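You operate a simulated robot arm through the tools that you are given. There is no shell and no other tool. Be economical: measure what you need, move in short steps, check, and stop when the job is done.

Carry out the task below with a simulated robot arm. There is one attempt and no reset: what you move stays moved.

TASK
Put one of the white bottles from the small table top on the grey tray.
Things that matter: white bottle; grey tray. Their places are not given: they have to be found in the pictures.

Only the result counts: the job must be done as asked and must still hold three seconds after the hand-in. Knocking over, shifting, dropping, spilling or breaking anything else fails it.

THE ROBOT
A 7-joint arm with a two-finger parallel gripper, fixed in place. Base frame: the origin is at the foot of the arm, x ahead of it, y to its left, z up. Lengths are in m, angles in rad, forces in N, time in s.
With the tool pointing down near the work surface it reaches from about 0.24 to 0.62 m from the base axis. Its first joint turns from -1.152 to 1.152 rad. Payload 2.6 kg.
The tool frame sits at the grasp point between the pads (the TCP): z along the fingers, y along the line on which they close. The tips reach 0.03 m beyond it. The gripper opens to 0.094 m. The fingers are 0.028 m wide and 0.01 m thick; the gripper's body (0.05 by 0.096 m) begins 0.055 m behind the TCP.
Orientation is told as [roll, pitch, yaw] about the base's x, y, z axes, in that order, counted from this pose: with the fingers straight down and closing along the base's y, the tool's x points along the base's -x, its y along +y and its z along -z.

THE INTERFACE
- The arm moves only by the tool jog_arm. Its argument "plan" is a list of rows, each a list of 3 entries, a list of its own where there are three numbers: the shift along the tool's x, y, z in m, then the turn, a rotation vector about the tool's x, y, z in rad, then the opening, from 0 (shut) to 1 (fully open). In form: [[[x, y, z], [ax, ay, az], jaw], ...]. A call has 1 to 10 rows; each row shifts and turns the commanded pose from where the row before left it, along the tool's axes as they then stand. A row lasts 0.2 s, in which the tool goes at most 0.05 m and 0.15 rad; a call with a longer step from one row to the next is refused whole, and so is a gripper value outside its range. A pose out of reach is approached as far as the arm can. The call stops where the force on the tool passes 40 N (or 10 N more than at its start, if that is more) or the arm is blocked; 0.2 s more then pass. Each finger travels about 0.072 m/s and halts on what it meets, pressing with about 37 N; the grip force reading is that of the motor and also rises with nothing between the fingers. The clock runs only during rows and for 0.2 s after the last one: add rows that do not move to give the fingers time. It gives the time, the measured TCP pose, the force on the tool (base axes), the opening and the grip force at its end, in the units of the frame above (readings bear some noise).
- Cameras (640 x 400 px; columns grow to the right, rows downward): "scene" is fixed at [0.0324, 0.4288, 0.5689]; the picture's right is [-0.80, -0.60, 0.00], its down [-0.31, 0.42, -0.85] and it looks along [0.51, -0.69, -0.52] (base axes); focal length 291 px, centre (320, 200). "wrist" rides on the gripper at [-0.037, 0, -0.058] in the tool frame; the picture's right is [0.00, -1.00, 0.00], its down [0.97, 0.00, -0.24] and it looks along [0.24, 0.00, 0.97] (tool axes); focal length 218 px, centre (320, 200).
- grab_frame(camera): a new picture of that camera. The clock stands still meanwhile.
- point_at(camera, pixels): for up to 12 pixels [column, row] of the newest picture of that camera ("zoom" is the newest enlarged one), the place [x, y, z] in the base frame of the surface seen there, good to about 0.002 m. The clock stands still meanwhile.
- close_up(camera, box): a new picture of the part [left, top, right, bottom] of that camera's present view, enlarged. The clock stands still meanwhile.
- sign_off(): hands the job in; it is judged then, once.

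Keep the steps short. Do not move on a guess: measure, check each grasp and each placing, and mend mistakes. In all there are 60 turns and 22 pictures (those below and enlarged ones count). Leave the gripper open and the arm clear of the work at the hand-in unless told otherwise, and finish with a single line.

The tools are called after "Emit:" as name(argument=value, ...) on one line, values as JSON. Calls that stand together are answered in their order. jog_arm: Moves the arm, as the interface text tells. Its arguments: {"type":"object","properties":{"plan":{"type":"array"}},"required":["plan"]} The other tools are called the same way: grab_frame (camera) takes a picture; point_at (camera, pixels) gives the place of the surface under pixels of a picture; close_up (camera, box) takes an enlarged picture of a part of a camera's view; sign_off () hands the job in.

At the start:

```text
time: 0.0
eef_pos: [0.3762, -0.1433, 0.336]
tcp_rot: [0.0, -0.001, 0.001]
contact_force: [-0.1, -0.2, -0.9]
gripper_width: 0.0941
gripper_force: 0.1
```

scene: 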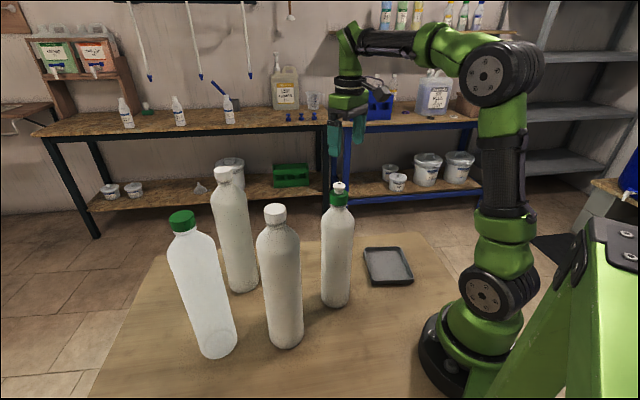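
wrist: 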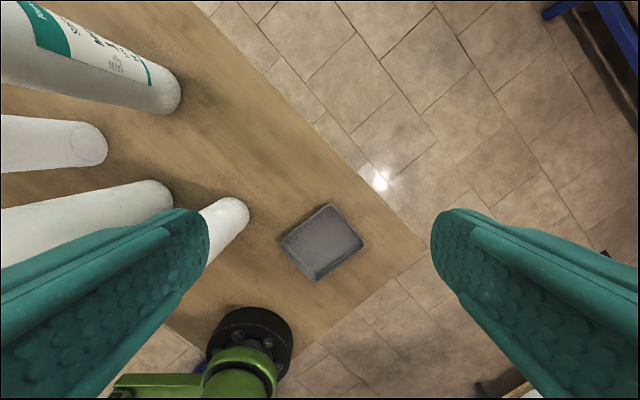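

I see four bottles on the table in the scene picture and the grey tray near (388,265). I'll take an enlarged picture and measure points on each.

Emit:
close_up(camera="scene", box=[140, 150, 460, 370])

Emit:
point_at(camera="scene", pixels=[[182, 216], [217, 350], [224, 172], [242, 285], [275, 210], [285, 340], [340, 185], [336, 300], [388, 265], [366, 250], [411, 281], [338, 240]])

Emit:
point_at(camera="wrist", pixels=[[330, 205], [281, 243], [316, 280], [363, 243], [322, 243], [240, 215]])

```text
1.82 times, centred on (300, 260) of scene
```

zoom: 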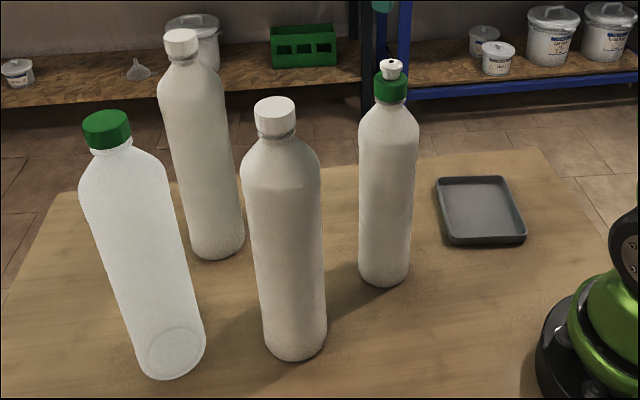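

```text
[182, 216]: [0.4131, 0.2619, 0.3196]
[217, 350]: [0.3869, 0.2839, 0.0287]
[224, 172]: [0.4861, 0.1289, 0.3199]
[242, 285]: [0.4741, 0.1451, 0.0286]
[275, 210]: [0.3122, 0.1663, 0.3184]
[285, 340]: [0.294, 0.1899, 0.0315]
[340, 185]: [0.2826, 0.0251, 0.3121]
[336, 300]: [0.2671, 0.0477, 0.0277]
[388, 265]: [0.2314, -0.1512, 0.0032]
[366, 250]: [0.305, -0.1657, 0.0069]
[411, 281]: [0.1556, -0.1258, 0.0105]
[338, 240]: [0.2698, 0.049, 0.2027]
```

```text
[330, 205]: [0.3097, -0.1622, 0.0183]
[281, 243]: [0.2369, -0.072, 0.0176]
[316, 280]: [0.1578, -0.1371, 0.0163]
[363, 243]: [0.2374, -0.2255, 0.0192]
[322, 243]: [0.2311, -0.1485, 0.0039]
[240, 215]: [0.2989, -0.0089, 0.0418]
```

Bottles are about 0.33 m tall; the tray is about 0.15 x 0.15 at (0.232,-0.15). I need to tell which are "white bottles", so I'll look at the labelled side in the wrist picture.

Emit:
close_up(camera="wrist", box=[0, 0, 280, 280])

```text
1.43 times, centred on (140, 140) of wrist
```

zoom: 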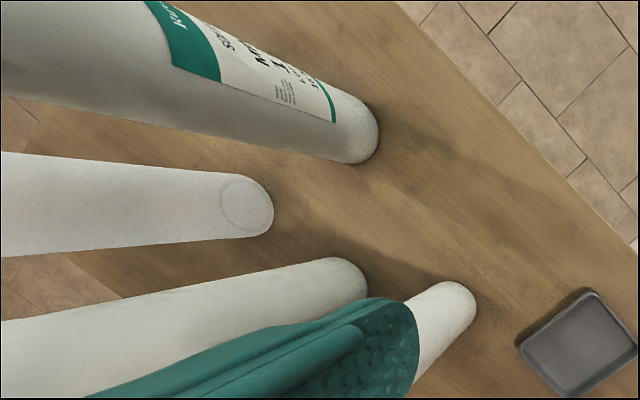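

Bottle at about (0.50,0.12) is plain white, with white cap, label, and a free lane to the tray. I'll rise to z≈0.43 and move part of the way toward it, to look from above.

Emit:
jog_arm(plan=[[[0, 0, -0.045], [0, 0, 0], 1], [[0, 0, -0.045], [0, 0, 0], 1], [[-0.02, 0.035, 0], [0, 0, 0], 1], [[-0.02, 0.035, 0], [0, 0, 0], 1], [[-0.02, 0.035, 0], [0, 0, 0], 1], [[-0.02, 0.035, 0], [0, 0, 0], 1], [[-0.02, 0.035, 0], [0, 0, 0], 1], [[0, 0, 0], [0, 0, 0], 1]])

Emit:
grab_frame(camera="wrist")

Emit:
grab_frame(camera="scene")

```text
time: 1.8
eef_pos: [0.4693, 0.0289, 0.417]
tcp_rot: [0.002, -0.004, 0.0]
contact_force: [-0.5, 0.3, 0.7]
gripper_width: 0.094
gripper_force: 0.1
out of reach, approached as far as the arm can: row 7
```

```text
17 pictures are left
```

wrist: 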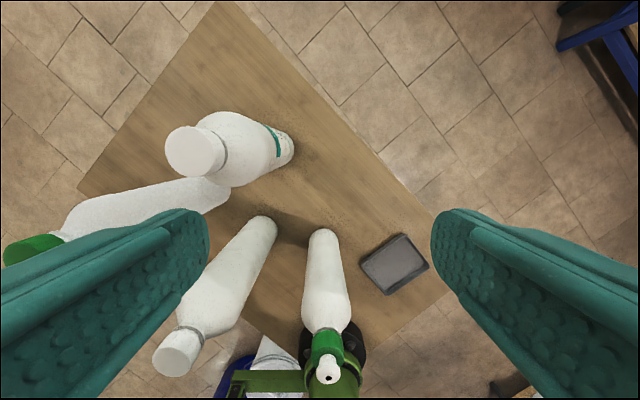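

```text
16 pictures are left
```

scene: 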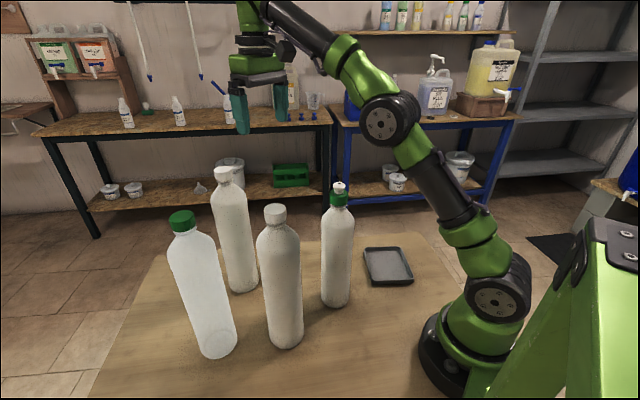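

Height 0.417 limits outward reach to ~0.47. I'll measure the cap of the far bottle (wrist (195,150)) and the others' caps.

Emit:
point_at(camera="wrist", pixels=[[190, 152], [168, 152], [211, 152], [190, 129], [190, 174], [172, 355], [20, 250], [328, 365], [285, 150], [222, 152], [394, 264]])

Emit:
point_at(camera="scene", pixels=[[215, 190], [233, 190], [213, 205], [247, 205], [222, 240], [254, 240], [224, 183], [234, 240], [280, 270], [375, 252], [368, 265]])

```text
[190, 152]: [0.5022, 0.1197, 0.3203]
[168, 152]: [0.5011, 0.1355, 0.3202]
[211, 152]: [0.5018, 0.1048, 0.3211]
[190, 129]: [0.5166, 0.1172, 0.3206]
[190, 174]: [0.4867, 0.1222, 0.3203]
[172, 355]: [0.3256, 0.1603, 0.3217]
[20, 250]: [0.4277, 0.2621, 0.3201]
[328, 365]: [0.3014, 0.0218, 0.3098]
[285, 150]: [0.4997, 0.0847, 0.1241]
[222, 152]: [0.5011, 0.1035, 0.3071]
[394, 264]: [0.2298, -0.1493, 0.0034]
```

```text
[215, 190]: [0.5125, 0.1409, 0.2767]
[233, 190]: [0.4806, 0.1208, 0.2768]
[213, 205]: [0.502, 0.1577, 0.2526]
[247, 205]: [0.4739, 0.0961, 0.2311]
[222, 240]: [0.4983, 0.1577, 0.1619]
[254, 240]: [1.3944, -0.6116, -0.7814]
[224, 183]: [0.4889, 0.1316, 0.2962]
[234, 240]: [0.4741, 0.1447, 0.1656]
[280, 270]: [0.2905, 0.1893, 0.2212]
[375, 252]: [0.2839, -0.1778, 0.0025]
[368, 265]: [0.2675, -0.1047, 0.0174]
```

Cap centre (0.5015, 0.120), radius 0.016, top at z 0.320. I'll move to (0.41, 0.12), lower to z≈0.308 in free space and then slide out along +x so the fingers straddle the cap.

Emit:
jog_arm(plan=[[[0.022, 0.0293, 0], [0, 0, 0], 1], [[0.022, 0.0293, 0], [0, 0, 0], 1], [[0.022, 0.0293, 0], [0, 0, 0], 1], [[0, 0, 0.04], [0, 0, 0], 1], [[0, 0, 0.03], [0, 0, 0], 1], [[0, 0, 0], [0, 0, 0], 1]])

```text
time: 3.2
eef_pos: [0.4026, 0.1168, 0.3487]
tcp_rot: [-0.001, 0.001, -0.001]
contact_force: [-0.8, -0.2, 0.1]
gripper_width: 0.0941
gripper_force: 0.0
```

Tool at (0.403, 0.117, 0.349), free. I'll lower by 0.041, correct y by 0.003 and slide half way.

Emit:
jog_arm(plan=[[[0, 0.003, 0.02], [0, 0, 0], 1], [[0, 0, 0.021], [0, 0, 0], 1], [[-0.02, 0, 0], [0, 0, 0], 1], [[-0.02, 0, 0], [0, 0, 0], 1], [[0, 0, 0], [0, 0, 0], 1]])

Emit:
grab_frame(camera="wrist")

```text
time: 4.4
eef_pos: [0.4421, 0.1201, 0.3091]
tcp_rot: [0.0, 0.0, 0.0]
contact_force: [0.0, -0.2, 0.3]
gripper_width: 0.0939
gripper_force: 0.0
```

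```text
15 pictures are left
```

wrist: 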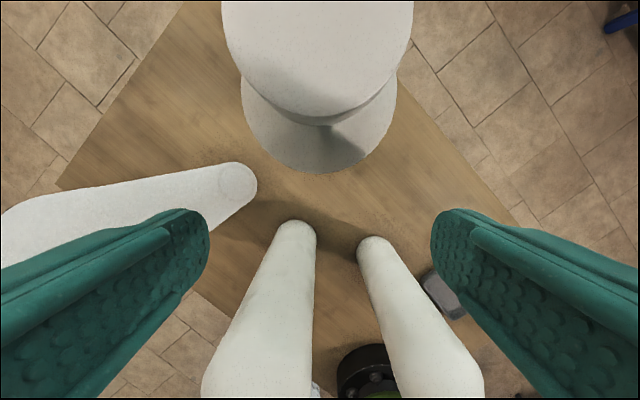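

Cap is centred between the fingers (column 318). I'll slide the remaining 0.059 m.

Emit:
jog_arm(plan=[[[-0.02, 0, 0], [0, 0, 0], 1], [[-0.02, 0, 0], [0, 0, 0], 1], [[-0.0195, 0, 0], [0, 0, 0], 1], [[0, 0, 0], [0, 0, 0], 1]])

Emit:
grab_frame(camera="wrist")

```text
time: 5.4
eef_pos: [0.5017, 0.1187, 0.3101]
tcp_rot: [0.0, -0.001, 0.0]
contact_force: [1.1, -0.5, -0.1]
gripper_width: 0.0941
gripper_force: 0.1
```

```text
14 pictures are left
```

wrist: 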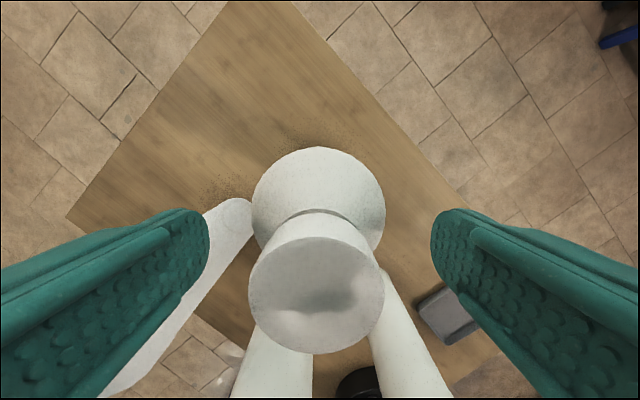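

The cap is between the fingers. I'll lower 4 mm and close.

Emit:
jog_arm(plan=[[[0, 0.001, 0.004], [0, 0, 0], 1], [[0, 0, 0], [0, 0, 0], 0.5], [[0, 0, 0], [0, 0, 0], 0.3], [[0, 0, 0], [0, 0, 0], 0], [[0, 0, 0], [0, 0, 0], 0], [[0, 0, 0], [0, 0, 0], 0]])

```text
time: 6.8
eef_pos: [0.5038, 0.1201, 0.3062]
tcp_rot: [-0.001, -0.005, 0.001]
contact_force: [-1.4, -1.9, 16.9]
gripper_width: 0.043
gripper_force: 37.0
```

Width 0.043 is more than the cap's 0.032 and there is 17 N upward: the tips are wedging on the shoulder. I'll open, rise 10 mm and grip only the cap.

Emit:
jog_arm(plan=[[[0, 0, 0], [0, 0, 0], 0.6], [[0, 0, 0], [0, 0, 0], 0.8], [[0, 0, -0.01], [0, 0, 0], 0.8], [[0, 0, 0], [0, 0, 0], 0.8]])

Emit:
grab_frame(camera="wrist")

```text
time: 7.8
eef_pos: [0.5004, 0.1223, 0.3148]
tcp_rot: [0.001, 0.0, -0.002]
contact_force: [-0.2, -0.5, 0.0]
gripper_width: 0.0754
gripper_force: 0.0
```

```text
13 pictures are left
```

wrist: 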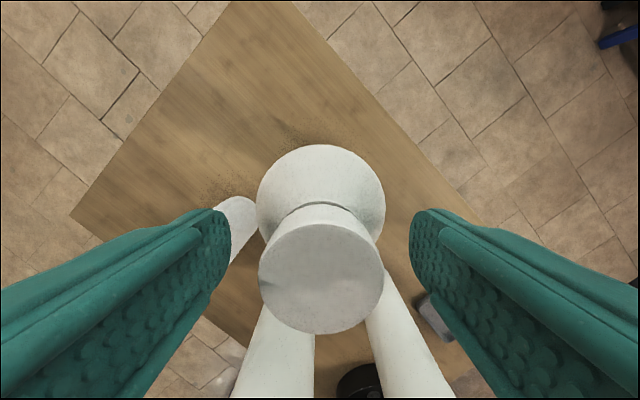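

Bottle stands upright still. Close again at this height.

Emit:
jog_arm(plan=[[[0, 0, 0], [0, 0, 0], 0.5], [[0, 0, 0], [0, 0, 0], 0.3], [[0, 0, 0], [0, 0, 0], 0], [[0, 0, 0], [0, 0, 0], 0], [[0, 0, 0], [0, 0, 0], 0]])

Emit:
point_at(camera="wrist", pixels=[[321, 280], [264, 280], [378, 280], [321, 230], [321, 326]])

```text
time: 9.0
eef_pos: [0.5019, 0.1214, 0.3144]
tcp_rot: [0.0, 0.001, -0.001]
contact_force: [-0.8, -1.2, 0.3]
gripper_width: 0.0346
gripper_force: 37.2
```

```text
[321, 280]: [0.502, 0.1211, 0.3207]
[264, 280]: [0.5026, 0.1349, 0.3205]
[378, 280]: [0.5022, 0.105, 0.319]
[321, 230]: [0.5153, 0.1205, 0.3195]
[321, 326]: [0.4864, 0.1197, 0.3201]
```

Clean grip: 0.0346 m wide, no vertical force. Lift slowly 20 mm and check.

Emit:
jog_arm(plan=[[[0, 0, -0.005], [0, 0, 0], 0], [[0, 0, -0.005], [0, 0, 0], 0], [[0, 0, -0.005], [0, 0, 0], 0], [[0, 0, -0.005], [0, 0, 0], 0], [[0, 0, 0], [0, 0, 0], 0]])

Emit:
close_up(camera="scene", box=[140, 130, 460, 370])

```text
time: 10.2
eef_pos: [0.5026, 0.121, 0.3326]
tcp_rot: [-0.001, 0.002, 0.0]
contact_force: [-0.4, 0.2, -9.4]
gripper_width: 0.0345
gripper_force: 37.3
```

```text
1.67 times, centred on (300, 250) of scene
```

zoom: 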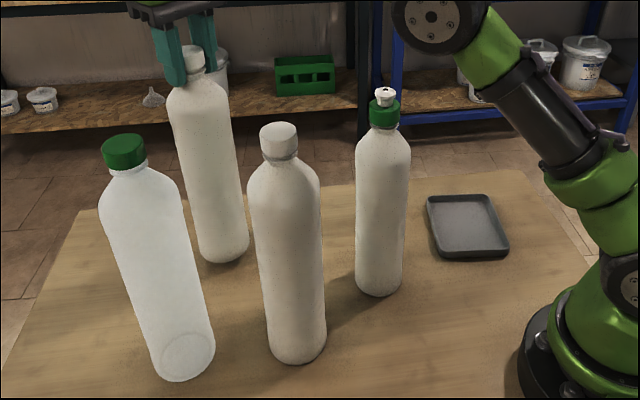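

The bottle is lifted (about 0.95 kg) and hangs straight. Next: pull in along -x and -y in a lane clear of the green-necked bottle (0.30, 0.02), raising 20 mm more.

Emit:
jog_arm(plan=[[[0.006, -0.012, 0], [0, 0, 0], 0], [[0.01, -0.02, -0.003], [0, 0, 0], 0], [[0.01, -0.025, -0.004], [0, 0, 0], 0], [[0.01, -0.025, -0.004], [0, 0, 0], 0], [[0.01, -0.025, -0.004], [0, 0, 0], 0], [[0.01, -0.025, -0.005], [0, 0, 0], 0], [[0.01, -0.025, 0], [0, 0, 0], 0], [[0.01, -0.025, 0], [0, 0, 0], 0], [[0.006, -0.012, 0], [0, 0, 0], 0], [[0, 0, 0], [0, 0, 0], 0]])

```text
time: 12.4
eef_pos: [0.4194, -0.0739, 0.3524]
tcp_rot: [0.0, -0.001, 0.0]
contact_force: [0.3, 0.5, -9.3]
gripper_width: 0.0345
gripper_force: 37.4
```

Held steady at (0.419,-0.074,0.352). Continue to (0.35,-0.15) and inward.

Emit:
jog_arm(plan=[[[0.008, -0.011, 0], [0, 0, 0], 0], [[0.014, -0.02, 0], [0, 0, 0], 0], [[0.016, -0.022, 0], [0, 0, 0], 0], [[0.022, -0.016, 0], [0, 0, 0], 0], [[0.025, -0.006, 0], [0, 0, 0], 0], [[0.025, 0, 0], [0, 0, 0], 0], [[0.025, 0, 0], [0, 0, 0], 0], [[0.025, 0, 0], [0, 0, 0], 0], [[0.013, 0, 0], [0, 0, 0], 0], [[0, 0, 0], [0, 0, 0], 0]])

Emit:
grab_frame(camera="scene")

Emit:
grab_frame(camera="wrist")

```text
time: 14.6
eef_pos: [0.2468, -0.1475, 0.354]
tcp_rot: [0.0, -0.001, 0.0]
contact_force: [0.5, -0.1, -9.6]
gripper_width: 0.0345
gripper_force: 36.9
```

```text
11 pictures are left
```

scene: 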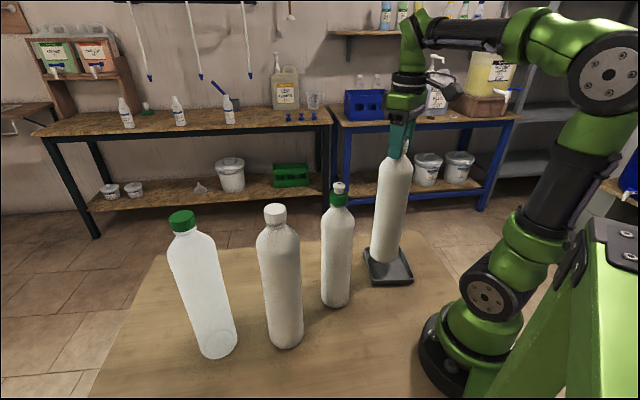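

```text
10 pictures are left
```

wrist: 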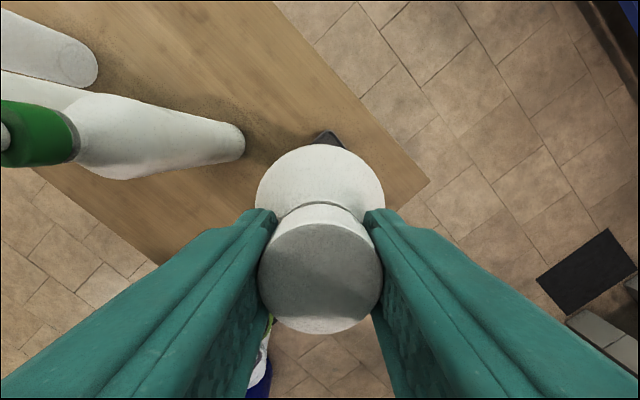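

Bottle hangs over the tray, bottom at ~0.04. I'll check verticality and tray corners before lowering.

Emit:
point_at(camera="scene", pixels=[[393, 190], [389, 220], [384, 255], [365, 250], [413, 281], [399, 249], [374, 285], [378, 275]])

Emit:
jog_arm(plan=[[[0.006, -0.001, 0], [0, 0, 0], 0], [[0.006, -0.001, 0.004], [0, 0, 0], 0], [[0, 0, 0.008], [0, 0, 0], 0], [[0, 0, 0.006], [0, 0, 0], 0], [[0, 0, 0], [0, 0, 0], 0]])

Emit:
close_up(camera="scene", box=[320, 130, 460, 300])

```text
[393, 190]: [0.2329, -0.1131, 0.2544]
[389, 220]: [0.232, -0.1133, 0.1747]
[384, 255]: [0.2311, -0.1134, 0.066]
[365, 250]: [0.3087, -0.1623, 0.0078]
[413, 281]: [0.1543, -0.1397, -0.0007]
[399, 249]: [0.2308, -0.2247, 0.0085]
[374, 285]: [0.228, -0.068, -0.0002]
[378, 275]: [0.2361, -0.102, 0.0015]
```

```text
time: 15.8
eef_pos: [0.2338, -0.1513, 0.3362]
tcp_rot: [-0.001, 0.0, -0.001]
contact_force: [0.4, 0.2, -9.0]
gripper_width: 0.0347
gripper_force: 37.1
```

```text
2.35 times, centred on (390, 215) of scene
```

zoom: 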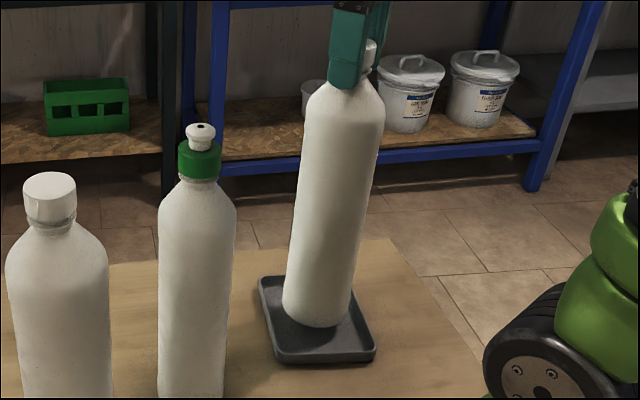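

Vertical within 1 mm and centred. Lower gently in small steps to the tray floor (TCP ≈ 0.318).

Emit:
jog_arm(plan=[[[0, 0, 0.005], [0, 0, 0], 0], [[0, 0, 0.005], [0, 0, 0], 0], [[0, 0, 0.003], [0, 0, 0], 0], [[0, 0, 0.002], [0, 0, 0], 0], [[0, 0, 0], [0, 0, 0], 0]])

```text
time: 17.0
eef_pos: [0.2347, -0.1514, 0.32]
tcp_rot: [0.0, 0.0, -0.001]
contact_force: [0.0, 1.0, -9.4]
gripper_width: 0.0343
gripper_force: 37.1
```

Still carrying the full weight at z 0.320. Lower in 1 mm steps.

Emit:
jog_arm(plan=[[[0, 0, 0.001], [0, 0, 0], 0], [[0, 0, 0.001], [0, 0, 0], 0], [[0, 0, 0.001], [0, 0, 0], 0], [[0, 0, 0], [0, 0, 0], 0]])

```text
time: 18.0
eef_pos: [0.2356, -0.1515, 0.3191]
tcp_rot: [0.001, 0.001, 0.0]
contact_force: [-0.2, -0.7, -7.6]
gripper_width: 0.0345
gripper_force: 36.9
```

Load has begun to transfer (-7.6 N). A bit more.

Emit:
jog_arm(plan=[[[0, 0, 0.001], [0, 0, 0], 0], [[0, 0, 0.001], [0, 0, 0], 0], [[0, 0, 0], [0, 0, 0], 0]])

```text
time: 18.8
eef_pos: [0.2363, -0.1504, 0.3163]
tcp_rot: [-0.001, -0.007, 0.0]
contact_force: [-3.4, -0.1, 28.8]
gripper_width: 0.0346
gripper_force: 37.0
```

Bottle now stands on the tray, pressed with 29 N. Relieve by 1.5 mm.

Emit:
jog_arm(plan=[[[0, 0, -0.0015], [0, 0, 0], 0], [[0, 0, 0], [0, 0, 0], 0]])

```text
time: 19.4
eef_pos: [0.2356, -0.1507, 0.3174]
tcp_rot: [-0.002, -0.001, 0.001]
contact_force: [3.1, -0.4, 18.4]
gripper_width: 0.0345
gripper_force: 36.9
```

Emit:
jog_arm(plan=[[[0, 0, -0.001], [0, 0, 0], 0], [[0, 0, 0], [0, 0, 0], 0]])

```text
time: 20.0
eef_pos: [0.2346, -0.1504, 0.3183]
tcp_rot: [-0.003, -0.001, 0.0]
contact_force: [2.3, -1.1, 13.9]
gripper_width: 0.0346
gripper_force: 37.0
```

Still 14 N; relieve 1 mm more, then open gradually.

Emit:
jog_arm(plan=[[[0, 0, -0.001], [0, 0, 0], 0], [[0, 0, 0], [0, 0, 0], 0]])

```text
time: 20.6
eef_pos: [0.2348, -0.149, 0.3173]
tcp_rot: [0.001, 0.003, -0.001]
contact_force: [2.3, -1.9, -1.4]
gripper_width: 0.0347
gripper_force: 37.3
```

Force is near zero: the bottle rests on the tray. Open slowly.

Emit:
jog_arm(plan=[[[0, 0, 0], [0, 0, 0], 0.42], [[0, 0, 0], [0, 0, 0], 0.55], [[0, 0, 0], [0, 0, 0], 0.75], [[0, 0, 0], [0, 0, 0], 1], [[0, 0, 0], [0, 0, 0], 1]])

Emit:
grab_frame(camera="wrist")

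```text
time: 21.8
eef_pos: [0.2353, -0.1506, 0.319]
tcp_rot: [0.0, -0.001, 0.0]
contact_force: [-0.9, -0.3, 0.1]
gripper_width: 0.0941
gripper_force: 0.0
```

```text
8 pictures are left
```

wrist: 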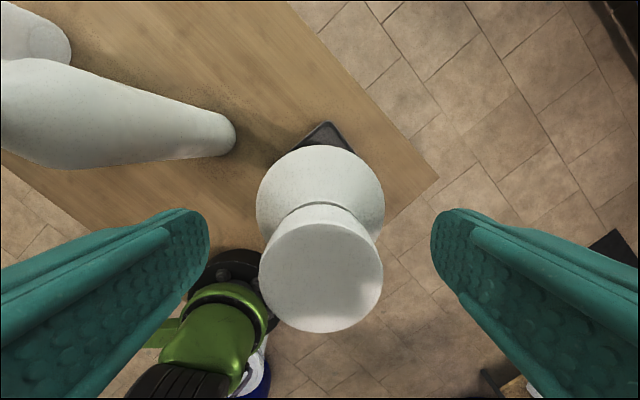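

Bottle is released and upright. Rise straight up and then back away.

Emit:
jog_arm(plan=[[[0, 0, -0.02], [0, 0, 0], 1], [[0, 0, -0.03], [0, 0, 0], 1], [[0, 0, -0.04], [0, 0, 0], 1], [[-0.03, 0, 0], [0, 0, 0], 1], [[-0.04, 0, 0], [0, 0, 0], 1], [[-0.04, 0, 0], [0, 0, 0], 1], [[0, 0, 0], [0, 0, 0], 1]])

Emit:
grab_frame(camera="scene")

Emit:
grab_frame(camera="wrist")

```text
time: 23.4
eef_pos: [0.3467, -0.1493, 0.4096]
tcp_rot: [0.0, -0.001, 0.0]
contact_force: [0.2, -0.1, -0.4]
gripper_width: 0.0942
gripper_force: 0.1
```

```text
7 pictures are left
```

scene: 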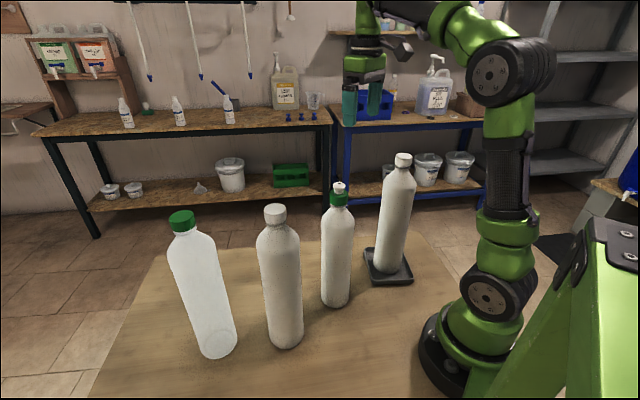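

```text
6 pictures are left
```

wrist: 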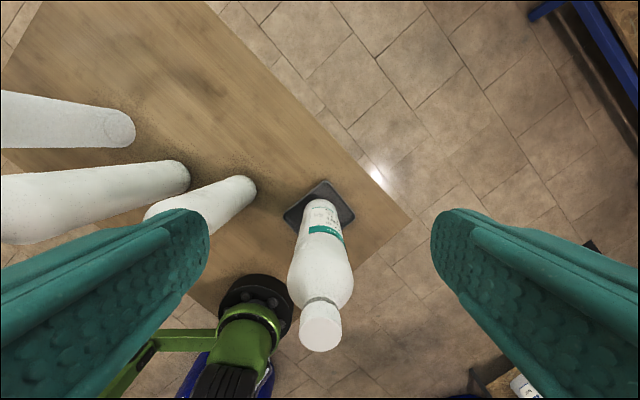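

The bottle stands upright in the tray at (395,265), the other three are where they were, and the arm is clear with the gripper open. Handing in.

Emit:
sign_off()

```text
The job is handed in.
```

I put the labelled, white-capped white bottle upright on the grey tray; the other three bottles look unmoved in the final picture, and the arm is clear with the gripper open.
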